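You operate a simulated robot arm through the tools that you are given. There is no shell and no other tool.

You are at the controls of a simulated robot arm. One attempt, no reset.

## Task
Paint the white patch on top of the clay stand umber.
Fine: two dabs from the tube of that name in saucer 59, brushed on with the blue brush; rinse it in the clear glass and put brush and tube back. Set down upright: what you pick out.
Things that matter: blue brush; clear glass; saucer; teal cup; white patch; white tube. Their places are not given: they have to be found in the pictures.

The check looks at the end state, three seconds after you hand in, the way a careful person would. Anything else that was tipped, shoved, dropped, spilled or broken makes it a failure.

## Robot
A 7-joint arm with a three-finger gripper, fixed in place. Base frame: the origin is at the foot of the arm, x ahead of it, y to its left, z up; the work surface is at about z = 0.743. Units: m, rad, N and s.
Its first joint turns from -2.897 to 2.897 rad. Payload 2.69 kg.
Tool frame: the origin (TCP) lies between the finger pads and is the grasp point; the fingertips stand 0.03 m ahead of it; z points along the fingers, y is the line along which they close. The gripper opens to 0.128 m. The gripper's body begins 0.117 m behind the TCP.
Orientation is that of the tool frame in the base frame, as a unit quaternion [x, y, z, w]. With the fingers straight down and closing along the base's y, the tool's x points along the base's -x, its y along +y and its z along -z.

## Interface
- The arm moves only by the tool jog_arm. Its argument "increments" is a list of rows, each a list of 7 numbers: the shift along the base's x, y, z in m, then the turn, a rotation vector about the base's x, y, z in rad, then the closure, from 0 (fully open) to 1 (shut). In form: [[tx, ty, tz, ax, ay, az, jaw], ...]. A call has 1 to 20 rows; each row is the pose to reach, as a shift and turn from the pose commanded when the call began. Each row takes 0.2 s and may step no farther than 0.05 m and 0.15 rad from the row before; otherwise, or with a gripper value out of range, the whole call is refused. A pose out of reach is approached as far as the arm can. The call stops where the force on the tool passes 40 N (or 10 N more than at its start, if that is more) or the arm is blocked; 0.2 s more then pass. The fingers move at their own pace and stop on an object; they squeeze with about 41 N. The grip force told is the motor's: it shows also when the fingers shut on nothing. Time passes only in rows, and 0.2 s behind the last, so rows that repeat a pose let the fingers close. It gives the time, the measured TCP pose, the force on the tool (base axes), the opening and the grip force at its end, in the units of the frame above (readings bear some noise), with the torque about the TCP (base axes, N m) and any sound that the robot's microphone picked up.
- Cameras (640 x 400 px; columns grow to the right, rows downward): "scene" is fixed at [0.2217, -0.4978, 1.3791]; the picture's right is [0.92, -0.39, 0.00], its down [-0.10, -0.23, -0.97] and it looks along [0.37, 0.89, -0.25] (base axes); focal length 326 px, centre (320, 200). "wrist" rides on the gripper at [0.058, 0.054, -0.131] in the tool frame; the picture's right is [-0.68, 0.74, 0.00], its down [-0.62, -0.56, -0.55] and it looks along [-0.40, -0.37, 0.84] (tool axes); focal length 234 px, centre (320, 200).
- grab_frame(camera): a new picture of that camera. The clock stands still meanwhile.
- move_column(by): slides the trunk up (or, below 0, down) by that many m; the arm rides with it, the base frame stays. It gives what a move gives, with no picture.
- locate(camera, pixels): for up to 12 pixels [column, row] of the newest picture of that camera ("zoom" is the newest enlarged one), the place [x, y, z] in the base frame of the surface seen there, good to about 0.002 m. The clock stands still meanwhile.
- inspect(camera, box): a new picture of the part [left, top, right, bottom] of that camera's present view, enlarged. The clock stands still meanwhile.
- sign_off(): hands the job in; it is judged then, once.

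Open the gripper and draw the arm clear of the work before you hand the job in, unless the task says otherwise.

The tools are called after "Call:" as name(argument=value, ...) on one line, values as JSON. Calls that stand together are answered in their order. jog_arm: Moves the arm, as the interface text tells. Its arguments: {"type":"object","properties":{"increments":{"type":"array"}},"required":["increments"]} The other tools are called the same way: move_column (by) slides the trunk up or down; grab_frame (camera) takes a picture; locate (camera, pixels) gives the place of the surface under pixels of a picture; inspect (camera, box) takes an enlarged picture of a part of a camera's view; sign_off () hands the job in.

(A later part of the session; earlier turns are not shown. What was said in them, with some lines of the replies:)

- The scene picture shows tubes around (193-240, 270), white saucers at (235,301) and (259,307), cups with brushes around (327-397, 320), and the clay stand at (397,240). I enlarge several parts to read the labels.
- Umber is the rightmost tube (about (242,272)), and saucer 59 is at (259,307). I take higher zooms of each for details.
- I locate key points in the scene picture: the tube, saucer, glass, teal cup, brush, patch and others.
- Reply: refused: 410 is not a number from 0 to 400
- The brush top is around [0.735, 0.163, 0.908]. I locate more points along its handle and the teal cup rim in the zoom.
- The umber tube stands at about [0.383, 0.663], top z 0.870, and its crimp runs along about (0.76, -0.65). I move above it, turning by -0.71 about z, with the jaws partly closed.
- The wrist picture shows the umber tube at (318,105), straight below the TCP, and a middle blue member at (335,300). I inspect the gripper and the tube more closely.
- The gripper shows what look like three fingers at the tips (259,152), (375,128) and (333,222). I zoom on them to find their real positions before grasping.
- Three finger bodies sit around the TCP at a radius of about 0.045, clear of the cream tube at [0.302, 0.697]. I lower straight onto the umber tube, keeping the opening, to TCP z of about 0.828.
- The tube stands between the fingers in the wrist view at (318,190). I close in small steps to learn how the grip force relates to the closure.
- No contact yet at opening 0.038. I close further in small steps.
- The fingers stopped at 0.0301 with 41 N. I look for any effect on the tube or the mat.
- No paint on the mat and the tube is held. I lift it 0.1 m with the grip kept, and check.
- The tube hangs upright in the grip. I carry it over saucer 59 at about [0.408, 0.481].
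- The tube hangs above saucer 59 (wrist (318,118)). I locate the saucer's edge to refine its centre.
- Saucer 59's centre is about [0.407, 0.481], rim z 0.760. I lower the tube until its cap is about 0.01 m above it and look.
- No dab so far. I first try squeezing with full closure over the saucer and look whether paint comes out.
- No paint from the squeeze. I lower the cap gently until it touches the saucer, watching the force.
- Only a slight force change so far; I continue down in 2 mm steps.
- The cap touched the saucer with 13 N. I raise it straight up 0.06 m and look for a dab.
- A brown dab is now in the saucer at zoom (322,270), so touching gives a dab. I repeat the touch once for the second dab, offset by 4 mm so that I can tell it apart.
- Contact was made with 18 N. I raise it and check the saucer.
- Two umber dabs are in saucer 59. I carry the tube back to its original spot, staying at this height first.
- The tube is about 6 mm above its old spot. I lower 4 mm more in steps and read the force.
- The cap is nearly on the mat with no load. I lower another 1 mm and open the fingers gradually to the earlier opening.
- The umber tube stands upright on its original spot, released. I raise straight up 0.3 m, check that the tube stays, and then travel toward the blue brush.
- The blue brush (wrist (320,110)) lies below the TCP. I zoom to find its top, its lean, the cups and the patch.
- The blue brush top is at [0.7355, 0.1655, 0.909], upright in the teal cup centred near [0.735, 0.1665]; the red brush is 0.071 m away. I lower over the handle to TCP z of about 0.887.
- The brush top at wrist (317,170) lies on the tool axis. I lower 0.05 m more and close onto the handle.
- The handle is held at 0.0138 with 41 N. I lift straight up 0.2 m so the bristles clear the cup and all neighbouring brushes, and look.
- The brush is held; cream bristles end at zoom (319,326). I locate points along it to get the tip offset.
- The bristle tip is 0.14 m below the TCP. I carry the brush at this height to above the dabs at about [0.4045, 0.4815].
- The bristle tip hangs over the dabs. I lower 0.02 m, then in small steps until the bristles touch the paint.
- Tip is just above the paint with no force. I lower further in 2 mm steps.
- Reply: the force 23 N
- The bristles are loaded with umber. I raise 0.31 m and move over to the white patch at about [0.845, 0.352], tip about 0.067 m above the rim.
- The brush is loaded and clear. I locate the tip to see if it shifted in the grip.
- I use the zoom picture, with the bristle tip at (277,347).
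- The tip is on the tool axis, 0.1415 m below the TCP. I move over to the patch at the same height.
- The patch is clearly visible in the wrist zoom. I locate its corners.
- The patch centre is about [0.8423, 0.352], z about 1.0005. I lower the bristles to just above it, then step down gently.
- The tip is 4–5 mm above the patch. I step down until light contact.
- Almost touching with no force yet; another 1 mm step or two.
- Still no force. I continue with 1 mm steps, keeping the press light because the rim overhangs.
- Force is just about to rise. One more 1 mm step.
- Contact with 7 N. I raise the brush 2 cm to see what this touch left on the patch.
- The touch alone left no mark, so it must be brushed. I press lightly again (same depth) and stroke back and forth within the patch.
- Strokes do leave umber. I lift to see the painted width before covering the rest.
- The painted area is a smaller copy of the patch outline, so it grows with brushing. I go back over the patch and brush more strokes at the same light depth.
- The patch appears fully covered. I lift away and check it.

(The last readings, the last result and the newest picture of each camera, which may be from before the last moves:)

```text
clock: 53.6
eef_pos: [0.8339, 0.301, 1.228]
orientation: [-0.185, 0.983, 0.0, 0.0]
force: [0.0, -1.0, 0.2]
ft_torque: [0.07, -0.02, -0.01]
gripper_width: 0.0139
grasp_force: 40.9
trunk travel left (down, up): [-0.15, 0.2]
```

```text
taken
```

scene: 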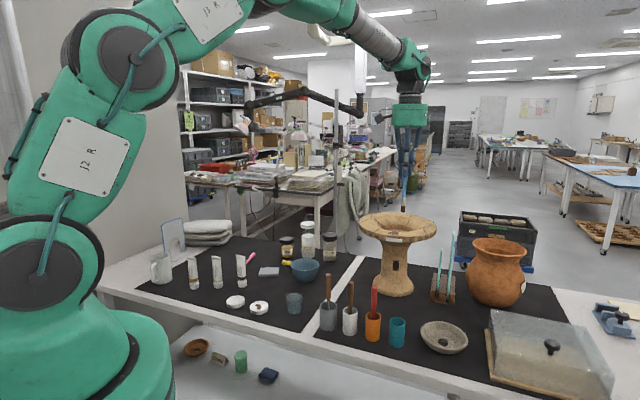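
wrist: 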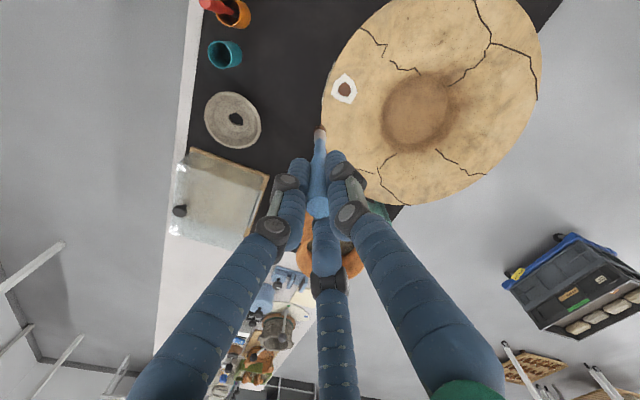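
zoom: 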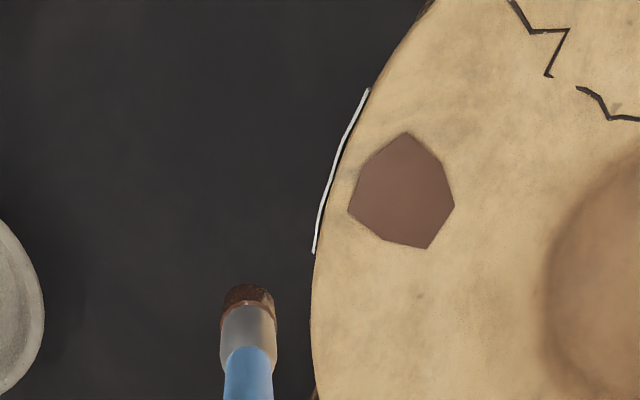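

The patch is evenly umber and nothing else is marked. I now carry the brush to above the clear glass near [0.516, 0.432] to look at it from above.

Call:
jog_arm(increments=[[-0.04, 0.01625, 0, 0, 0, 0, 1.0], [-0.08, 0.0325, 0, 0, 0, 0, 1.0], [-0.12, 0.04875, 0, 0, 0, 0, 1.0], [-0.16, 0.065, 0, 0, 0, 0, 1.0], [-0.2, 0.08125, 0, 0, 0, 0, 1.0], [-0.24, 0.0975, 0, 0, 0, 0, 1.0], [-0.28, 0.11375, 0, 0, 0, 0, 1.0], [-0.319, 0.13, 0, 0, 0, 0, 1.0], [-0.319, 0.13, -0.05, 0, 0, 0, 1.0], [-0.319, 0.13, -0.1, 0, 0, 0, 1.0], [-0.319, 0.13, -0.13, 0, 0, 0, 1.0], [-0.319, 0.13, -0.13, 0, 0, 0, 1.0]])

Call:
grab_frame(camera="wrist")

Call:
inspect(camera="wrist", box=[272, 60, 368, 160])

Call:
inspect(camera="scene", box=[262, 250, 326, 320])

```text
clock: 56.2
eef_pos: [0.5146, 0.4324, 1.0974]
orientation: [-0.184, 0.983, 0.0, 0.0]
force: [0.3, 0.7, -0.2]
ft_torque: [0.05, -0.04, -0.01]
gripper_width: 0.014
grasp_force: 40.0
trunk travel left (down, up): [-0.15, 0.2]
```

```text
taken
```

wrist: 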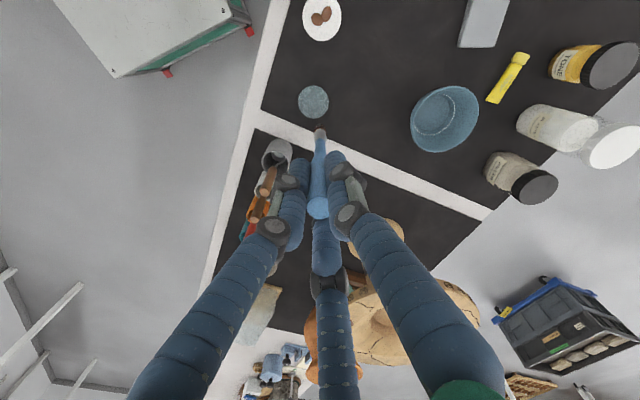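

```text
4.00 times, centred on (320, 110) of wrist
```

zoom: 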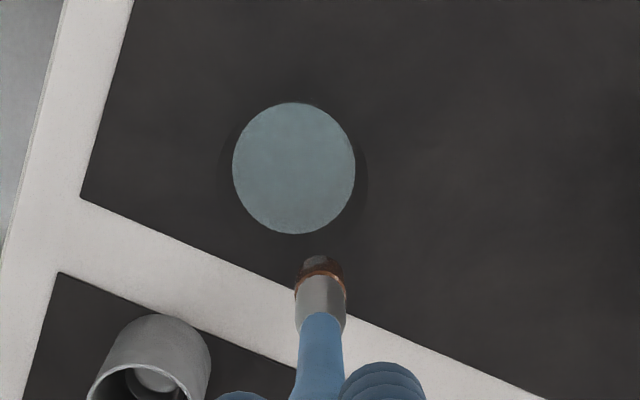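

```text
5.71 times, centred on (294, 285) of scene
```

zoom: 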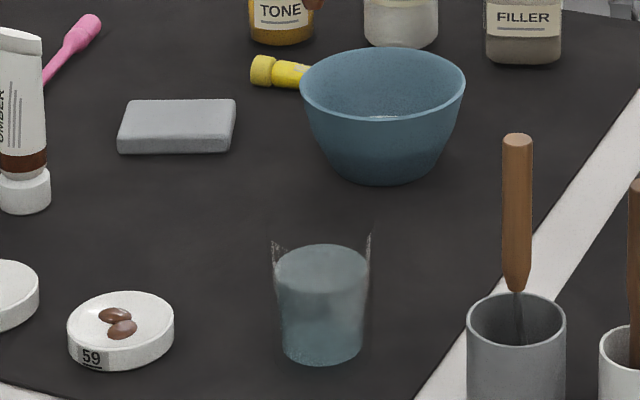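

The glass's water disc is at wrist (313,102), radius about 15 px. I locate its edges.

Call:
locate(camera="wrist", pixels=[[313, 102], [300, 102], [327, 102], [313, 88], [313, 117], [303, 92], [323, 92], [304, 112], [323, 112], [297, 102], [330, 102], [313, 83]])

```text
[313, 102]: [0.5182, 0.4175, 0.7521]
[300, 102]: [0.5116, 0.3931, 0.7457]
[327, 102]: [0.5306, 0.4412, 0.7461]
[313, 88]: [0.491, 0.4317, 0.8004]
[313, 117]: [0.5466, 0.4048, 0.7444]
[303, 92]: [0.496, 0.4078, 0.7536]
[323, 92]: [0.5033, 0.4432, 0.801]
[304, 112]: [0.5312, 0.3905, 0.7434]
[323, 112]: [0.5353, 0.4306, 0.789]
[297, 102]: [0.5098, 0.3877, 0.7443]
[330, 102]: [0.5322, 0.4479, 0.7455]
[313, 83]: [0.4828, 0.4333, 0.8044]
```

Transparency makes these depths unsure, but the surface points agree on a centre near [0.5138, 0.424] and radius 0.026 at z 0.80. I check how close the grey cup's brush is to where the gripper will go.

Call:
locate(camera="scene", pixels=[[328, 275], [329, 285], [328, 305], [319, 305], [337, 305], [351, 283], [350, 310], [306, 265], [294, 297]])

Call:
locate(camera="wrist", pixels=[[266, 185], [277, 145], [272, 160], [255, 205]])

```text
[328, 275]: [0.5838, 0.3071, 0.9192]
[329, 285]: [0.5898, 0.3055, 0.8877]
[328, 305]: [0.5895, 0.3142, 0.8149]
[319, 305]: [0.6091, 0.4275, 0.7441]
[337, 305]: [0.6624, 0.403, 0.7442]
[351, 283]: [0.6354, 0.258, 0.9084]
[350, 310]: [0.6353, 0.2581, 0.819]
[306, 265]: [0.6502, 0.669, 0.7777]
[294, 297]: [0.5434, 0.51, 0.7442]
```

```text
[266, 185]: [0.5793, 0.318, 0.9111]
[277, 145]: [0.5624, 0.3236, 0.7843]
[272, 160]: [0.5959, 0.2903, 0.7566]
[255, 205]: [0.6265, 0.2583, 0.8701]
```

The nearest brush is 0.13 m away, so the gripper has room. I shift to [0.5138, 0.424] and lower the tip to just above the glass rim (z about 0.84) to verify centring.

Call:
jog_arm(increments=[[-0.0015, -0.008, 0, 0, 0, 0, 1.0], [-0.0015, -0.008, -0.04, 0, 0, 0, 1.0], [-0.0015, -0.008, -0.08, 0, 0, 0, 1.0], [-0.0015, -0.008, -0.112, 0, 0, 0, 1.0], [-0.0015, -0.008, -0.112, 0, 0, 0, 1.0]])

Call:
grab_frame(camera="wrist")

Call:
inspect(camera="wrist", box=[272, 80, 368, 140])

Call:
inspect(camera="scene", box=[262, 270, 326, 320])

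```text
clock: 57.4
eef_pos: [0.5139, 0.4246, 0.9872]
orientation: [-0.183, 0.983, 0.0, 0.0]
force: [0.2, 1.1, -0.4]
ft_torque: [0.0, 0.04, -0.02]
gripper_width: 0.0142
grasp_force: 41.0
trunk travel left (down, up): [-0.15, 0.2]
```

```text
taken
```

wrist: 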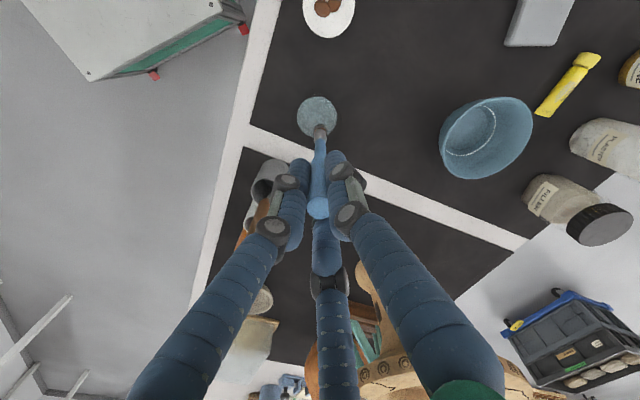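

```text
6.67 times, centred on (320, 110) of wrist
```

zoom: 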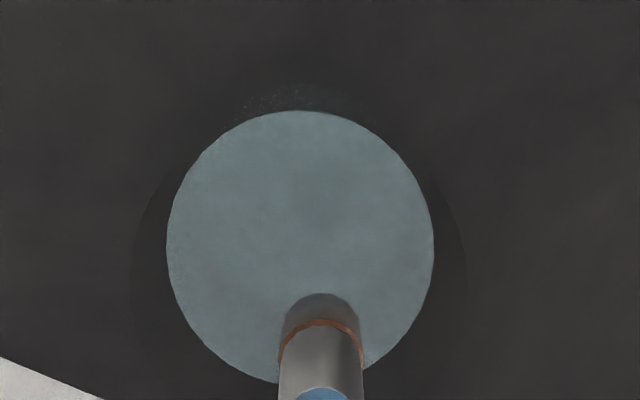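

```text
8.00 times, centred on (294, 295) of scene
```

zoom: 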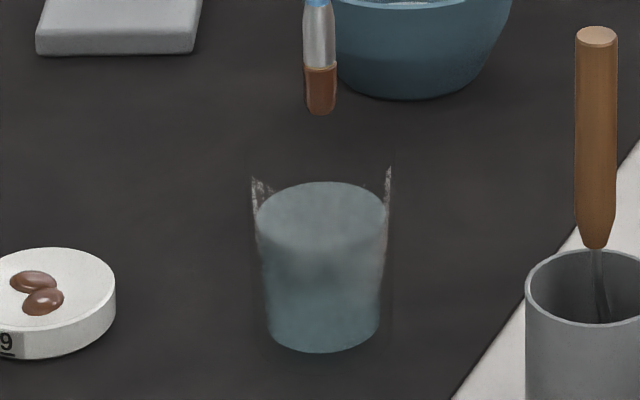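

The water disc centre is at wrist (317,117) and the brush axis meets that level at (320,118), so it is 4 mm off. I correct by (-0.002, -0.0035) and dip the bristles to z of about 0.772.

Call:
jog_arm(increments=[[-0.002, -0.0035, -0.01, 0, 0, 0, 1.0], [-0.002, -0.0035, -0.03, 0, 0, 0, 1.0], [-0.002, -0.0035, -0.05, 0, 0, 0, 1.0], [-0.002, -0.0035, -0.065, 0, 0, 0, 1.0], [-0.002, -0.0035, -0.075, 0, 0, 0, 1.0], [-0.002, -0.0035, -0.075, 0, 0, 0, 1.0]])

Call:
inspect(camera="scene", box=[262, 270, 326, 320])

Call:
grab_frame(camera="wrist")

```text
clock: 58.8
eef_pos: [0.5111, 0.4205, 0.9121]
orientation: [-0.184, 0.983, 0.001, 0.001]
force: [-0.5, -0.3, -0.5]
ft_torque: [-0.02, 0.01, 0.0]
gripper_width: 0.0139
grasp_force: 40.6
trunk travel left (down, up): [-0.15, 0.2]
```

```text
8.00 times, centred on (294, 295) of scene
```

zoom: 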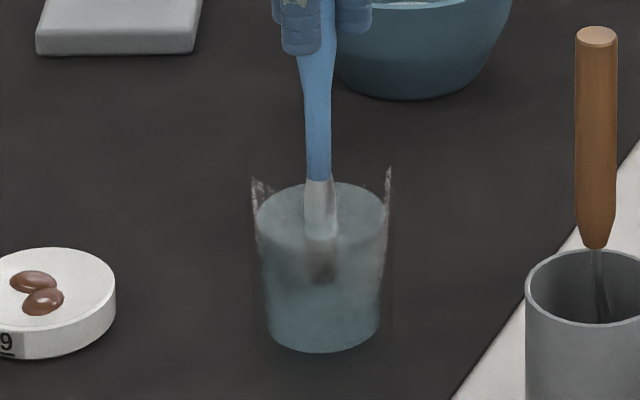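

```text
taken
```

wrist: 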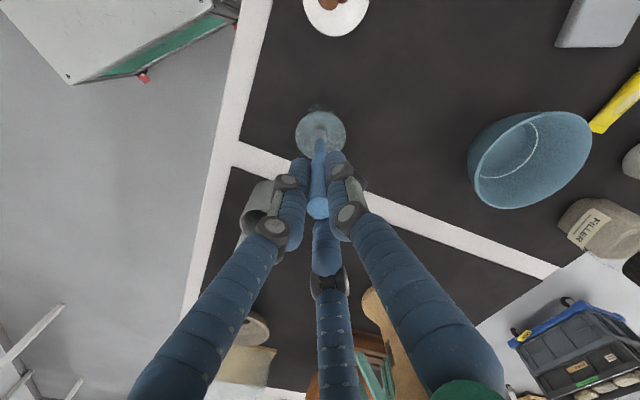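

The bristles are under water and centred. I swish gently within ±6 mm to rinse.

Call:
jog_arm(increments=[[0.003, 0, 0, 0, 0, 0, 1.0], [0.006, 0, 0, 0, 0, 0, 1.0], [0.004, 0.004, 0, 0, 0, 0, 1.0], [0, 0.006, 0, 0, 0, 0, 1.0], [-0.004, 0.004, 0, 0, 0, 0, 1.0], [-0.006, 0, 0, 0, 0, 0, 1.0], [-0.004, -0.004, 0, 0, 0, 0, 1.0], [0, -0.006, 0, 0, 0, 0, 1.0], [0.004, -0.004, 0, 0, 0, 0, 1.0], [0.006, 0, 0, 0, 0, 0, 1.0], [0.004, 0.004, 0, 0, 0, 0, 1.0], [0, 0.006, 0, 0, 0, 0, 1.0], [-0.004, 0.004, 0, 0, 0, 0, 1.0], [-0.006, 0, 0, 0, 0, 0, 1.0], [-0.004, -0.004, 0, 0, 0, 0, 1.0], [0, -0.006, 0, 0, 0, 0, 1.0], [0, -0.003, 0, 0, 0, 0, 1.0], [0, 0, 0, 0, 0, 0, 1.0], [0, 0, 0, 0, 0, 0, 1.0]])

Call:
inspect(camera="scene", box=[262, 270, 326, 320])

```text
clock: 62.8
eef_pos: [0.5116, 0.4215, 0.9111]
orientation: [-0.183, 0.983, 0.0, 0.0]
force: [-0.3, -0.4, -0.7]
ft_torque: [-0.01, -0.01, -0.01]
gripper_width: 0.014
grasp_force: 40.5
trunk travel left (down, up): [-0.15, 0.2]
```

```text
8.00 times, centred on (294, 295) of scene
```

zoom: 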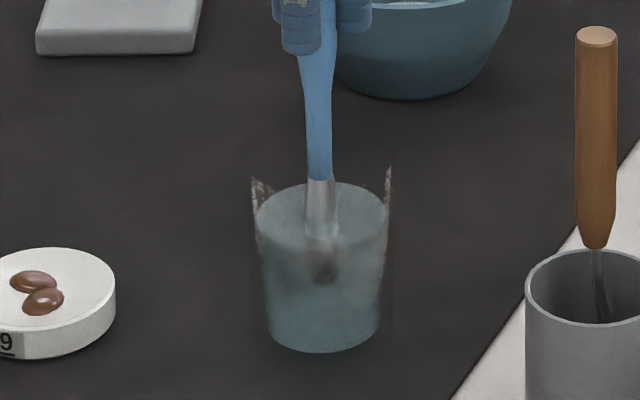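

I lift the brush straight out of the glass to see whether the bristles are clean.

Call:
jog_arm(increments=[[0, 0, 0.02, 0, 0, 0, 1.0], [0, 0, 0.05, 0, 0, 0, 1.0], [0, 0, 0.085, 0, 0, 0, 1.0], [0, 0, 0.085, 0, 0, 0, 1.0]])

Call:
inspect(camera="scene", box=[262, 270, 326, 320])

```text
clock: 63.8
eef_pos: [0.5108, 0.4198, 0.9976]
orientation: [-0.185, 0.983, -0.001, 0.0]
force: [-0.4, 0.5, 0.3]
ft_torque: [0.03, -0.02, 0.01]
gripper_width: 0.0141
grasp_force: 39.6
trunk travel left (down, up): [-0.15, 0.2]
```

```text
8.00 times, centred on (294, 295) of scene
```

zoom: 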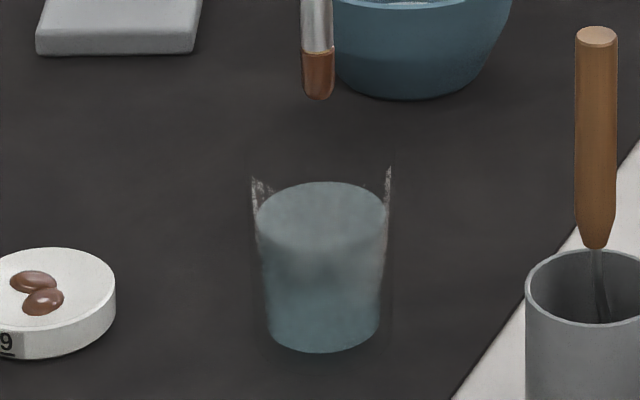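

The bristles are still brown, so more rinsing is needed. I dip again a little deeper (tip about 0.763) and swish longer with ±8 mm.

Call:
jog_arm(increments=[[0, 0, -0.04, 0, 0, 0, 1.0], [0, 0, -0.07, 0, 0, 0, 1.0], [0, 0, -0.092, 0, 0, 0, 1.0], [0.008, 0, -0.092, 0, 0, 0, 1.0], [0, 0.008, -0.092, 0, 0, 0, 1.0], [-0.008, 0, -0.092, 0, 0, 0, 1.0], [0, -0.008, -0.092, 0, 0, 0, 1.0], [0.008, 0, -0.092, 0, 0, 0, 1.0], [0, 0.008, -0.092, 0, 0, 0, 1.0], [-0.008, 0, -0.092, 0, 0, 0, 1.0], [0, -0.008, -0.092, 0, 0, 0, 1.0], [0.008, 0, -0.092, 0, 0, 0, 1.0], [0, 0.008, -0.092, 0, 0, 0, 1.0], [-0.008, 0, -0.092, 0, 0, 0, 1.0], [0, -0.008, -0.092, 0, 0, 0, 1.0], [0.008, 0, -0.092, 0, 0, 0, 1.0], [0, 0.008, -0.092, 0, 0, 0, 1.0], [-0.008, 0, -0.092, 0, 0, 0, 1.0], [0, 0, -0.092, 0, 0, 0, 1.0], [0, 0, -0.092, 0, 0, 0, 1.0]])

Call:
inspect(camera="scene", box=[262, 270, 326, 320])

```text
clock: 68.0
eef_pos: [0.5116, 0.4214, 0.904]
orientation: [-0.184, 0.983, 0.0, 0.0]
force: [0.6, 0.0, 0.3]
ft_torque: [0.04, -0.04, -0.03]
gripper_width: 0.0142
grasp_force: 40.6
trunk travel left (down, up): [-0.15, 0.2]
```

```text
8.00 times, centred on (294, 295) of scene
```

zoom: 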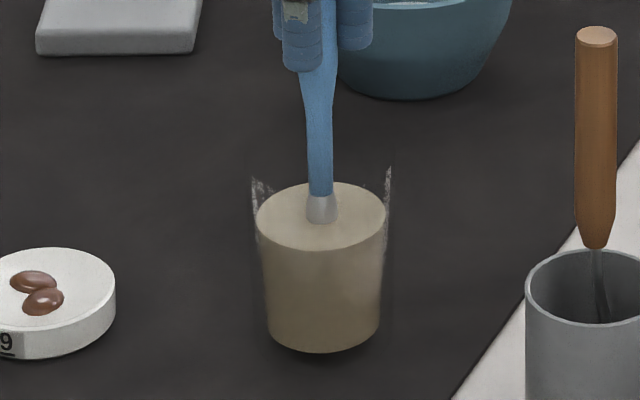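

The water turned brownish, so the rinse took. I lift straight out and check the bristles.

Call:
jog_arm(increments=[[0, 0, 0.02, 0, 0, 0, 1.0], [0, 0, 0.05, 0, 0, 0, 1.0], [0, 0, 0.092, 0, 0, 0, 1.0], [0, 0, 0.092, 0, 0, 0, 1.0]])

Call:
inspect(camera="scene", box=[262, 270, 326, 320])

```text
clock: 69.0
eef_pos: [0.5115, 0.4201, 0.9983]
orientation: [-0.184, 0.983, -0.001, 0.001]
force: [1.1, -0.7, -0.1]
ft_torque: [0.04, -0.02, -0.06]
gripper_width: 0.0137
grasp_force: 40.4
trunk travel left (down, up): [-0.15, 0.2]
```

```text
8.00 times, centred on (294, 295) of scene
```

zoom: 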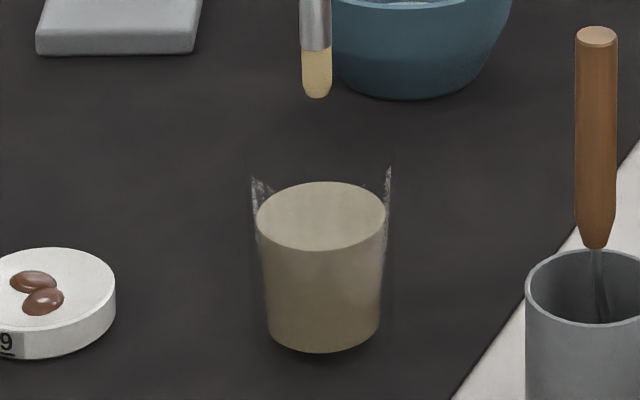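

The bristles are clean cream again. I raise 0.11 m and carry the brush back to above the teal cup at [0.735, 0.165].

Call:
jog_arm(increments=[[0, 0, 0.05, 0, 0, 0, 1.0], [0, 0, 0.095, 0, 0, 0, 1.0], [0, 0, 0.12, 0, 0, 0, 1.0], [0.028, -0.032, 0.12, 0, 0, 0, 1.0], [0.056, -0.064, 0.12, 0, 0, 0, 1.0], [0.084, -0.096, 0.12, 0, 0, 0, 1.0], [0.112, -0.128, 0.12, 0, 0, 0, 1.0], [0.14, -0.16, 0.12, 0, 0, 0, 1.0], [0.168, -0.192, 0.12, 0, 0, 0, 1.0], [0.196, -0.224, 0.12, 0, 0, 0, 1.0], [0.2231, -0.2555, 0.12, 0, 0, 0, 1.0], [0.2231, -0.2555, 0.12, 0, 0, 0, 1.0], [0.2231, -0.2555, 0.07, 0, 0, 0, 1.0], [0.2231, -0.2555, 0.02, 0, 0, 0, 1.0], [0.2231, -0.2555, -0.015, 0, 0, 0, 1.0], [0.2231, -0.2555, -0.015, 0, 0, 0, 1.0]])

Call:
inspect(camera="scene", box=[352, 270, 448, 340])

Call:
inspect(camera="wrist", box=[272, 80, 368, 160])

```text
clock: 72.4
eef_pos: [0.7344, 0.164, 0.9822]
orientation: [-0.184, 0.983, 0.0, 0.0]
force: [0.9, -0.7, -0.4]
ft_torque: [-0.01, 0.06, 0.02]
gripper_width: 0.0143
grasp_force: 40.1
trunk travel left (down, up): [-0.15, 0.2]
```

```text
5.71 times, centred on (400, 305) of scene
```

zoom: 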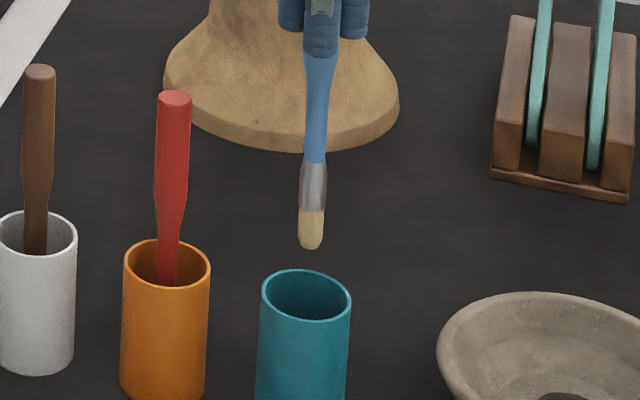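

```text
5.00 times, centred on (320, 120) of wrist
```

zoom: 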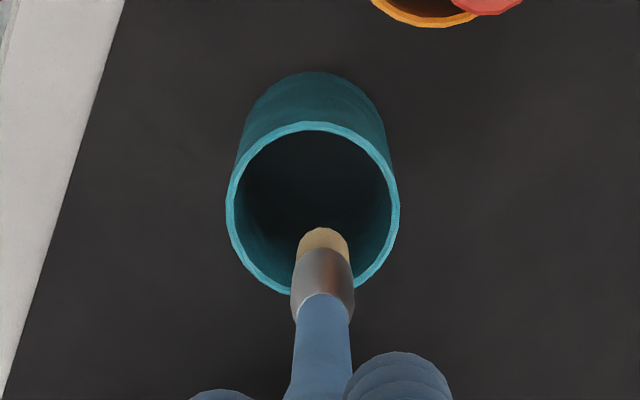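

The brush axis is within 2 mm of the cup's centre. I lower it into the cup and slow down near the original depth.

Call:
jog_arm(increments=[[0, -0.001, -0.03, 0, 0, 0, 1.0], [0, -0.001, -0.055, 0, 0, 0, 1.0], [0, -0.001, -0.075, 0, 0, 0, 1.0], [0, -0.001, -0.084, 0, 0, 0, 1.0], [0, -0.001, -0.088, 0, 0, 0, 1.0], [0, -0.001, -0.088, 0, 0, 0, 1.0]])

Call:
inspect(camera="scene", box=[352, 270, 448, 340])

```text
clock: 73.8
eef_pos: [0.7361, 0.1635, 0.894]
orientation: [-0.185, 0.983, 0.0, 0.0]
force: [0.9, 0.4, -0.8]
ft_torque: [-0.03, 0.01, 0.01]
gripper_width: 0.0142
grasp_force: 40.3
trunk travel left (down, up): [-0.15, 0.2]
```

```text
5.71 times, centred on (400, 305) of scene
```

zoom: 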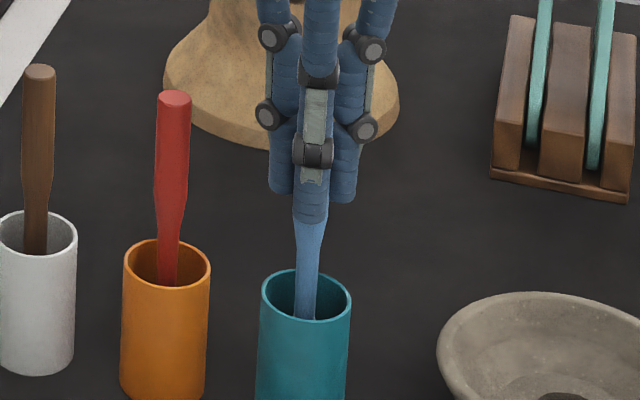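

The brush is in the cup with no side force. I go down in 1.5 mm steps to feel the bottom.

Call:
jog_arm(increments=[[0, 0, -0.0015, 0, 0, 0, 1.0], [0, 0, -0.0015, 0, 0, 0, 1.0]])

Call:
jog_arm(increments=[[0, 0, -0.0015, 0, 0, 0, 1.0], [0, 0, -0.0015, 0, 0, 0, 1.0]])

```text
clock: 74.4
eef_pos: [0.7352, 0.1633, 0.8911]
orientation: [-0.184, 0.983, 0.0, 0.0]
force: [0.0, 0.1, 1.3]
ft_torque: [0.02, -0.02, -0.01]
gripper_width: 0.014
grasp_force: 40.2
trunk travel left (down, up): [-0.15, 0.2]
```

```text
clock: 75.0
eef_pos: [0.7341, 0.1639, 0.8916]
orientation: [-0.184, 0.983, 0.0, 0.0]
force: [-0.3, -0.8, -0.4]
ft_torque: [0.01, 0.02, -0.01]
gripper_width: 0.0144
grasp_force: 40.4
trunk travel left (down, up): [-0.15, 0.2]
```

No clear contact yet; one more 1 mm step, then I open the fingers gradually to 0.045.

Call:
jog_arm(increments=[[0, 0, -0.001, 0, 0, 0, 1.0], [0, 0, -0.001, 0, 0, 0, 1.0]])

Call:
jog_arm(increments=[[0, 0, 0, 0, 0, 0, 0.87], [0, 0, 0, 0, 0, 0, 0.83], [0, 0, 0, 0, 0, 0, 0.78], [0, 0, 0, 0, 0, 0, 0.72], [0, 0, 0, 0, 0, 0, 0.65], [0, 0, 0, 0, 0, 0, 0.65], [0, 0, 0, 0, 0, 0, 0.65]])

Call:
grab_frame(camera="wrist")

Call:
inspect(camera="scene", box=[352, 270, 448, 340])

```text
clock: 75.6
eef_pos: [0.7352, 0.1638, 0.8907]
orientation: [-0.184, 0.983, 0.0, 0.0]
force: [-0.2, -0.1, -0.4]
ft_torque: [0.01, 0.0, 0.01]
gripper_width: 0.0142
grasp_force: 40.5
trunk travel left (down, up): [-0.15, 0.2]
```

```text
clock: 77.2
eef_pos: [0.7359, 0.1638, 0.8893]
orientation: [-0.184, 0.983, 0.0, 0.0]
force: [0.3, -0.4, -0.2]
ft_torque: [0.03, 0.02, 0.02]
gripper_width: 0.0447
grasp_force: 0.2
trunk travel left (down, up): [-0.15, 0.2]
```

```text
taken
```

wrist: 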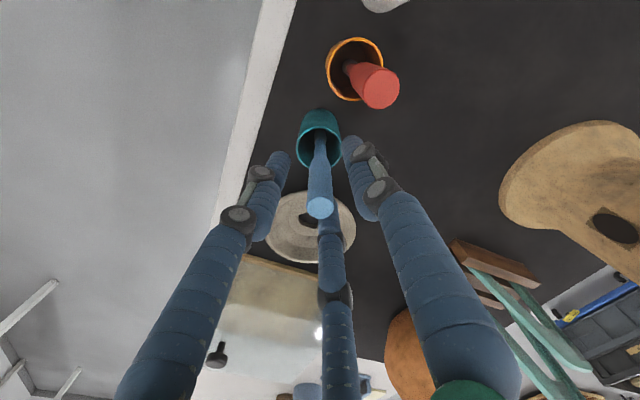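

```text
5.71 times, centred on (400, 305) of scene
```

zoom: 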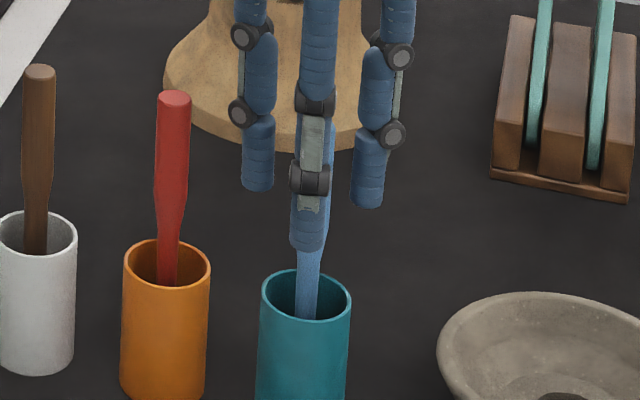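

The brush stands free in the teal cup between the open fingers. I raise straight up and draw the arm clear.

Call:
jog_arm(increments=[[0, 0, 0.02, 0, 0, 0, 0.65], [0, 0, 0.05, 0, 0, 0, 0.65], [0, 0, 0.1, 0, 0, 0, 0.65], [0, 0, 0.15, 0, 0, 0, 0.65], [0, 0, 0.2, 0, 0, 0, 0.65], [0, 0, 0.25, 0, 0, 0, 0.65], [0, 0, 0.3, 0, 0, 0, 0.5], [-0.045, 0, 0.31, 0, 0, 0, 0.3], [-0.09, 0, 0.31, 0, 0, 0, 0.1], [-0.135, 0, 0.31, 0, 0, 0, 0], [-0.18, 0, 0.31, 0, 0, 0, 0], [-0.225, 0.02, 0.31, 0, 0, 0, 0], [-0.27, 0.04, 0.31, 0, 0, 0, 0], [-0.27, 0.04, 0.31, 0, 0, 0, 0]])

Call:
grab_frame(camera="scene")

Call:
inspect(camera="scene", box=[300, 260, 428, 350])

Call:
inspect(camera="scene", box=[150, 230, 330, 340])

Call:
inspect(camera="scene", box=[340, 200, 480, 300])

```text
clock: 80.2
eef_pos: [0.4626, 0.2046, 1.2001]
orientation: [-0.184, 0.983, 0.0, 0.0]
force: [-1.0, 0.6, 0.0]
ft_torque: [0.01, -0.07, 0.02]
gripper_width: 0.1281
grasp_force: 0.2
trunk travel left (down, up): [-0.15, 0.2]
```

```text
taken
```

scene: 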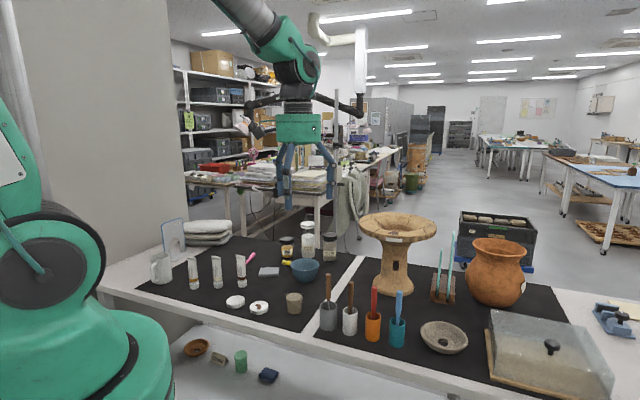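

```text
4.44 times, centred on (364, 305) of scene
```

zoom: 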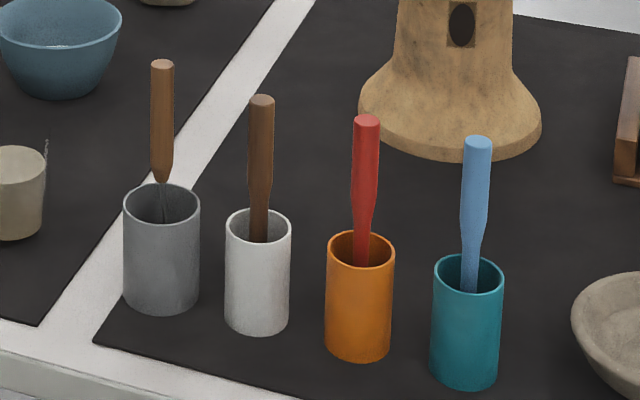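

```text
3.56 times, centred on (240, 285) of scene
```

zoom: 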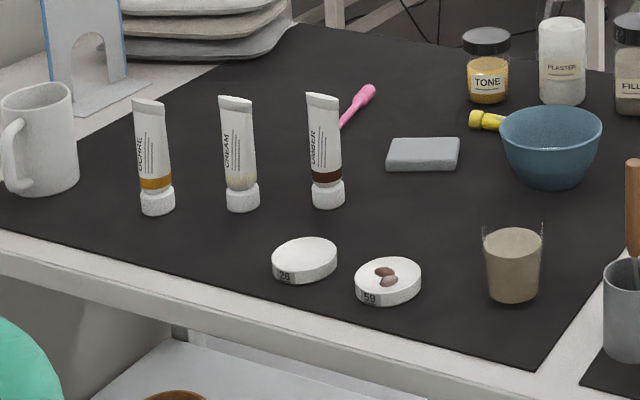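

```text
4.00 times, centred on (410, 250) of scene
```

zoom: 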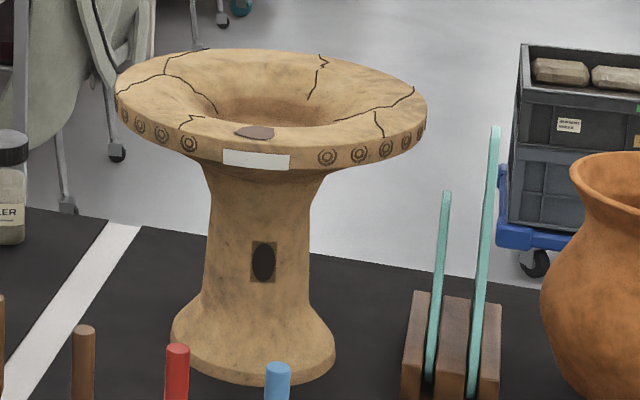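

The patch is umber, the two dabs lie in saucer 59, the clean blue brush stands in the teal cup, the umber tube stands on its spot, and the gripper is open and clear. I hand the job in.

Call:
sign_off()

```text
The job is handed in.
```

I painted the white patch on top of the clay stand umber and handed the job in. I haven't seen the result of the check.

- **Paint:** there are two dabs from the umber tube in saucer 59. Squeezing the tube gave nothing, so I touched its cap lightly to the saucer for each dab.
- **Patch:** the blue brush covered the whole patch. The pictures show no paint outside its outline, and the white label on the rim's side is still clean.
- **Rinse:** the first swish in the clear glass left the bristles brown. A second, deeper one cleaned them, so the water in the glass is now brownish.
- **Put back:** the umber tube stands upright where it was, and the blue brush stands in the teal cup.

In the last pictures nothing else had been tipped, moved or spilled. The gripper is open and the arm is clear of the work.
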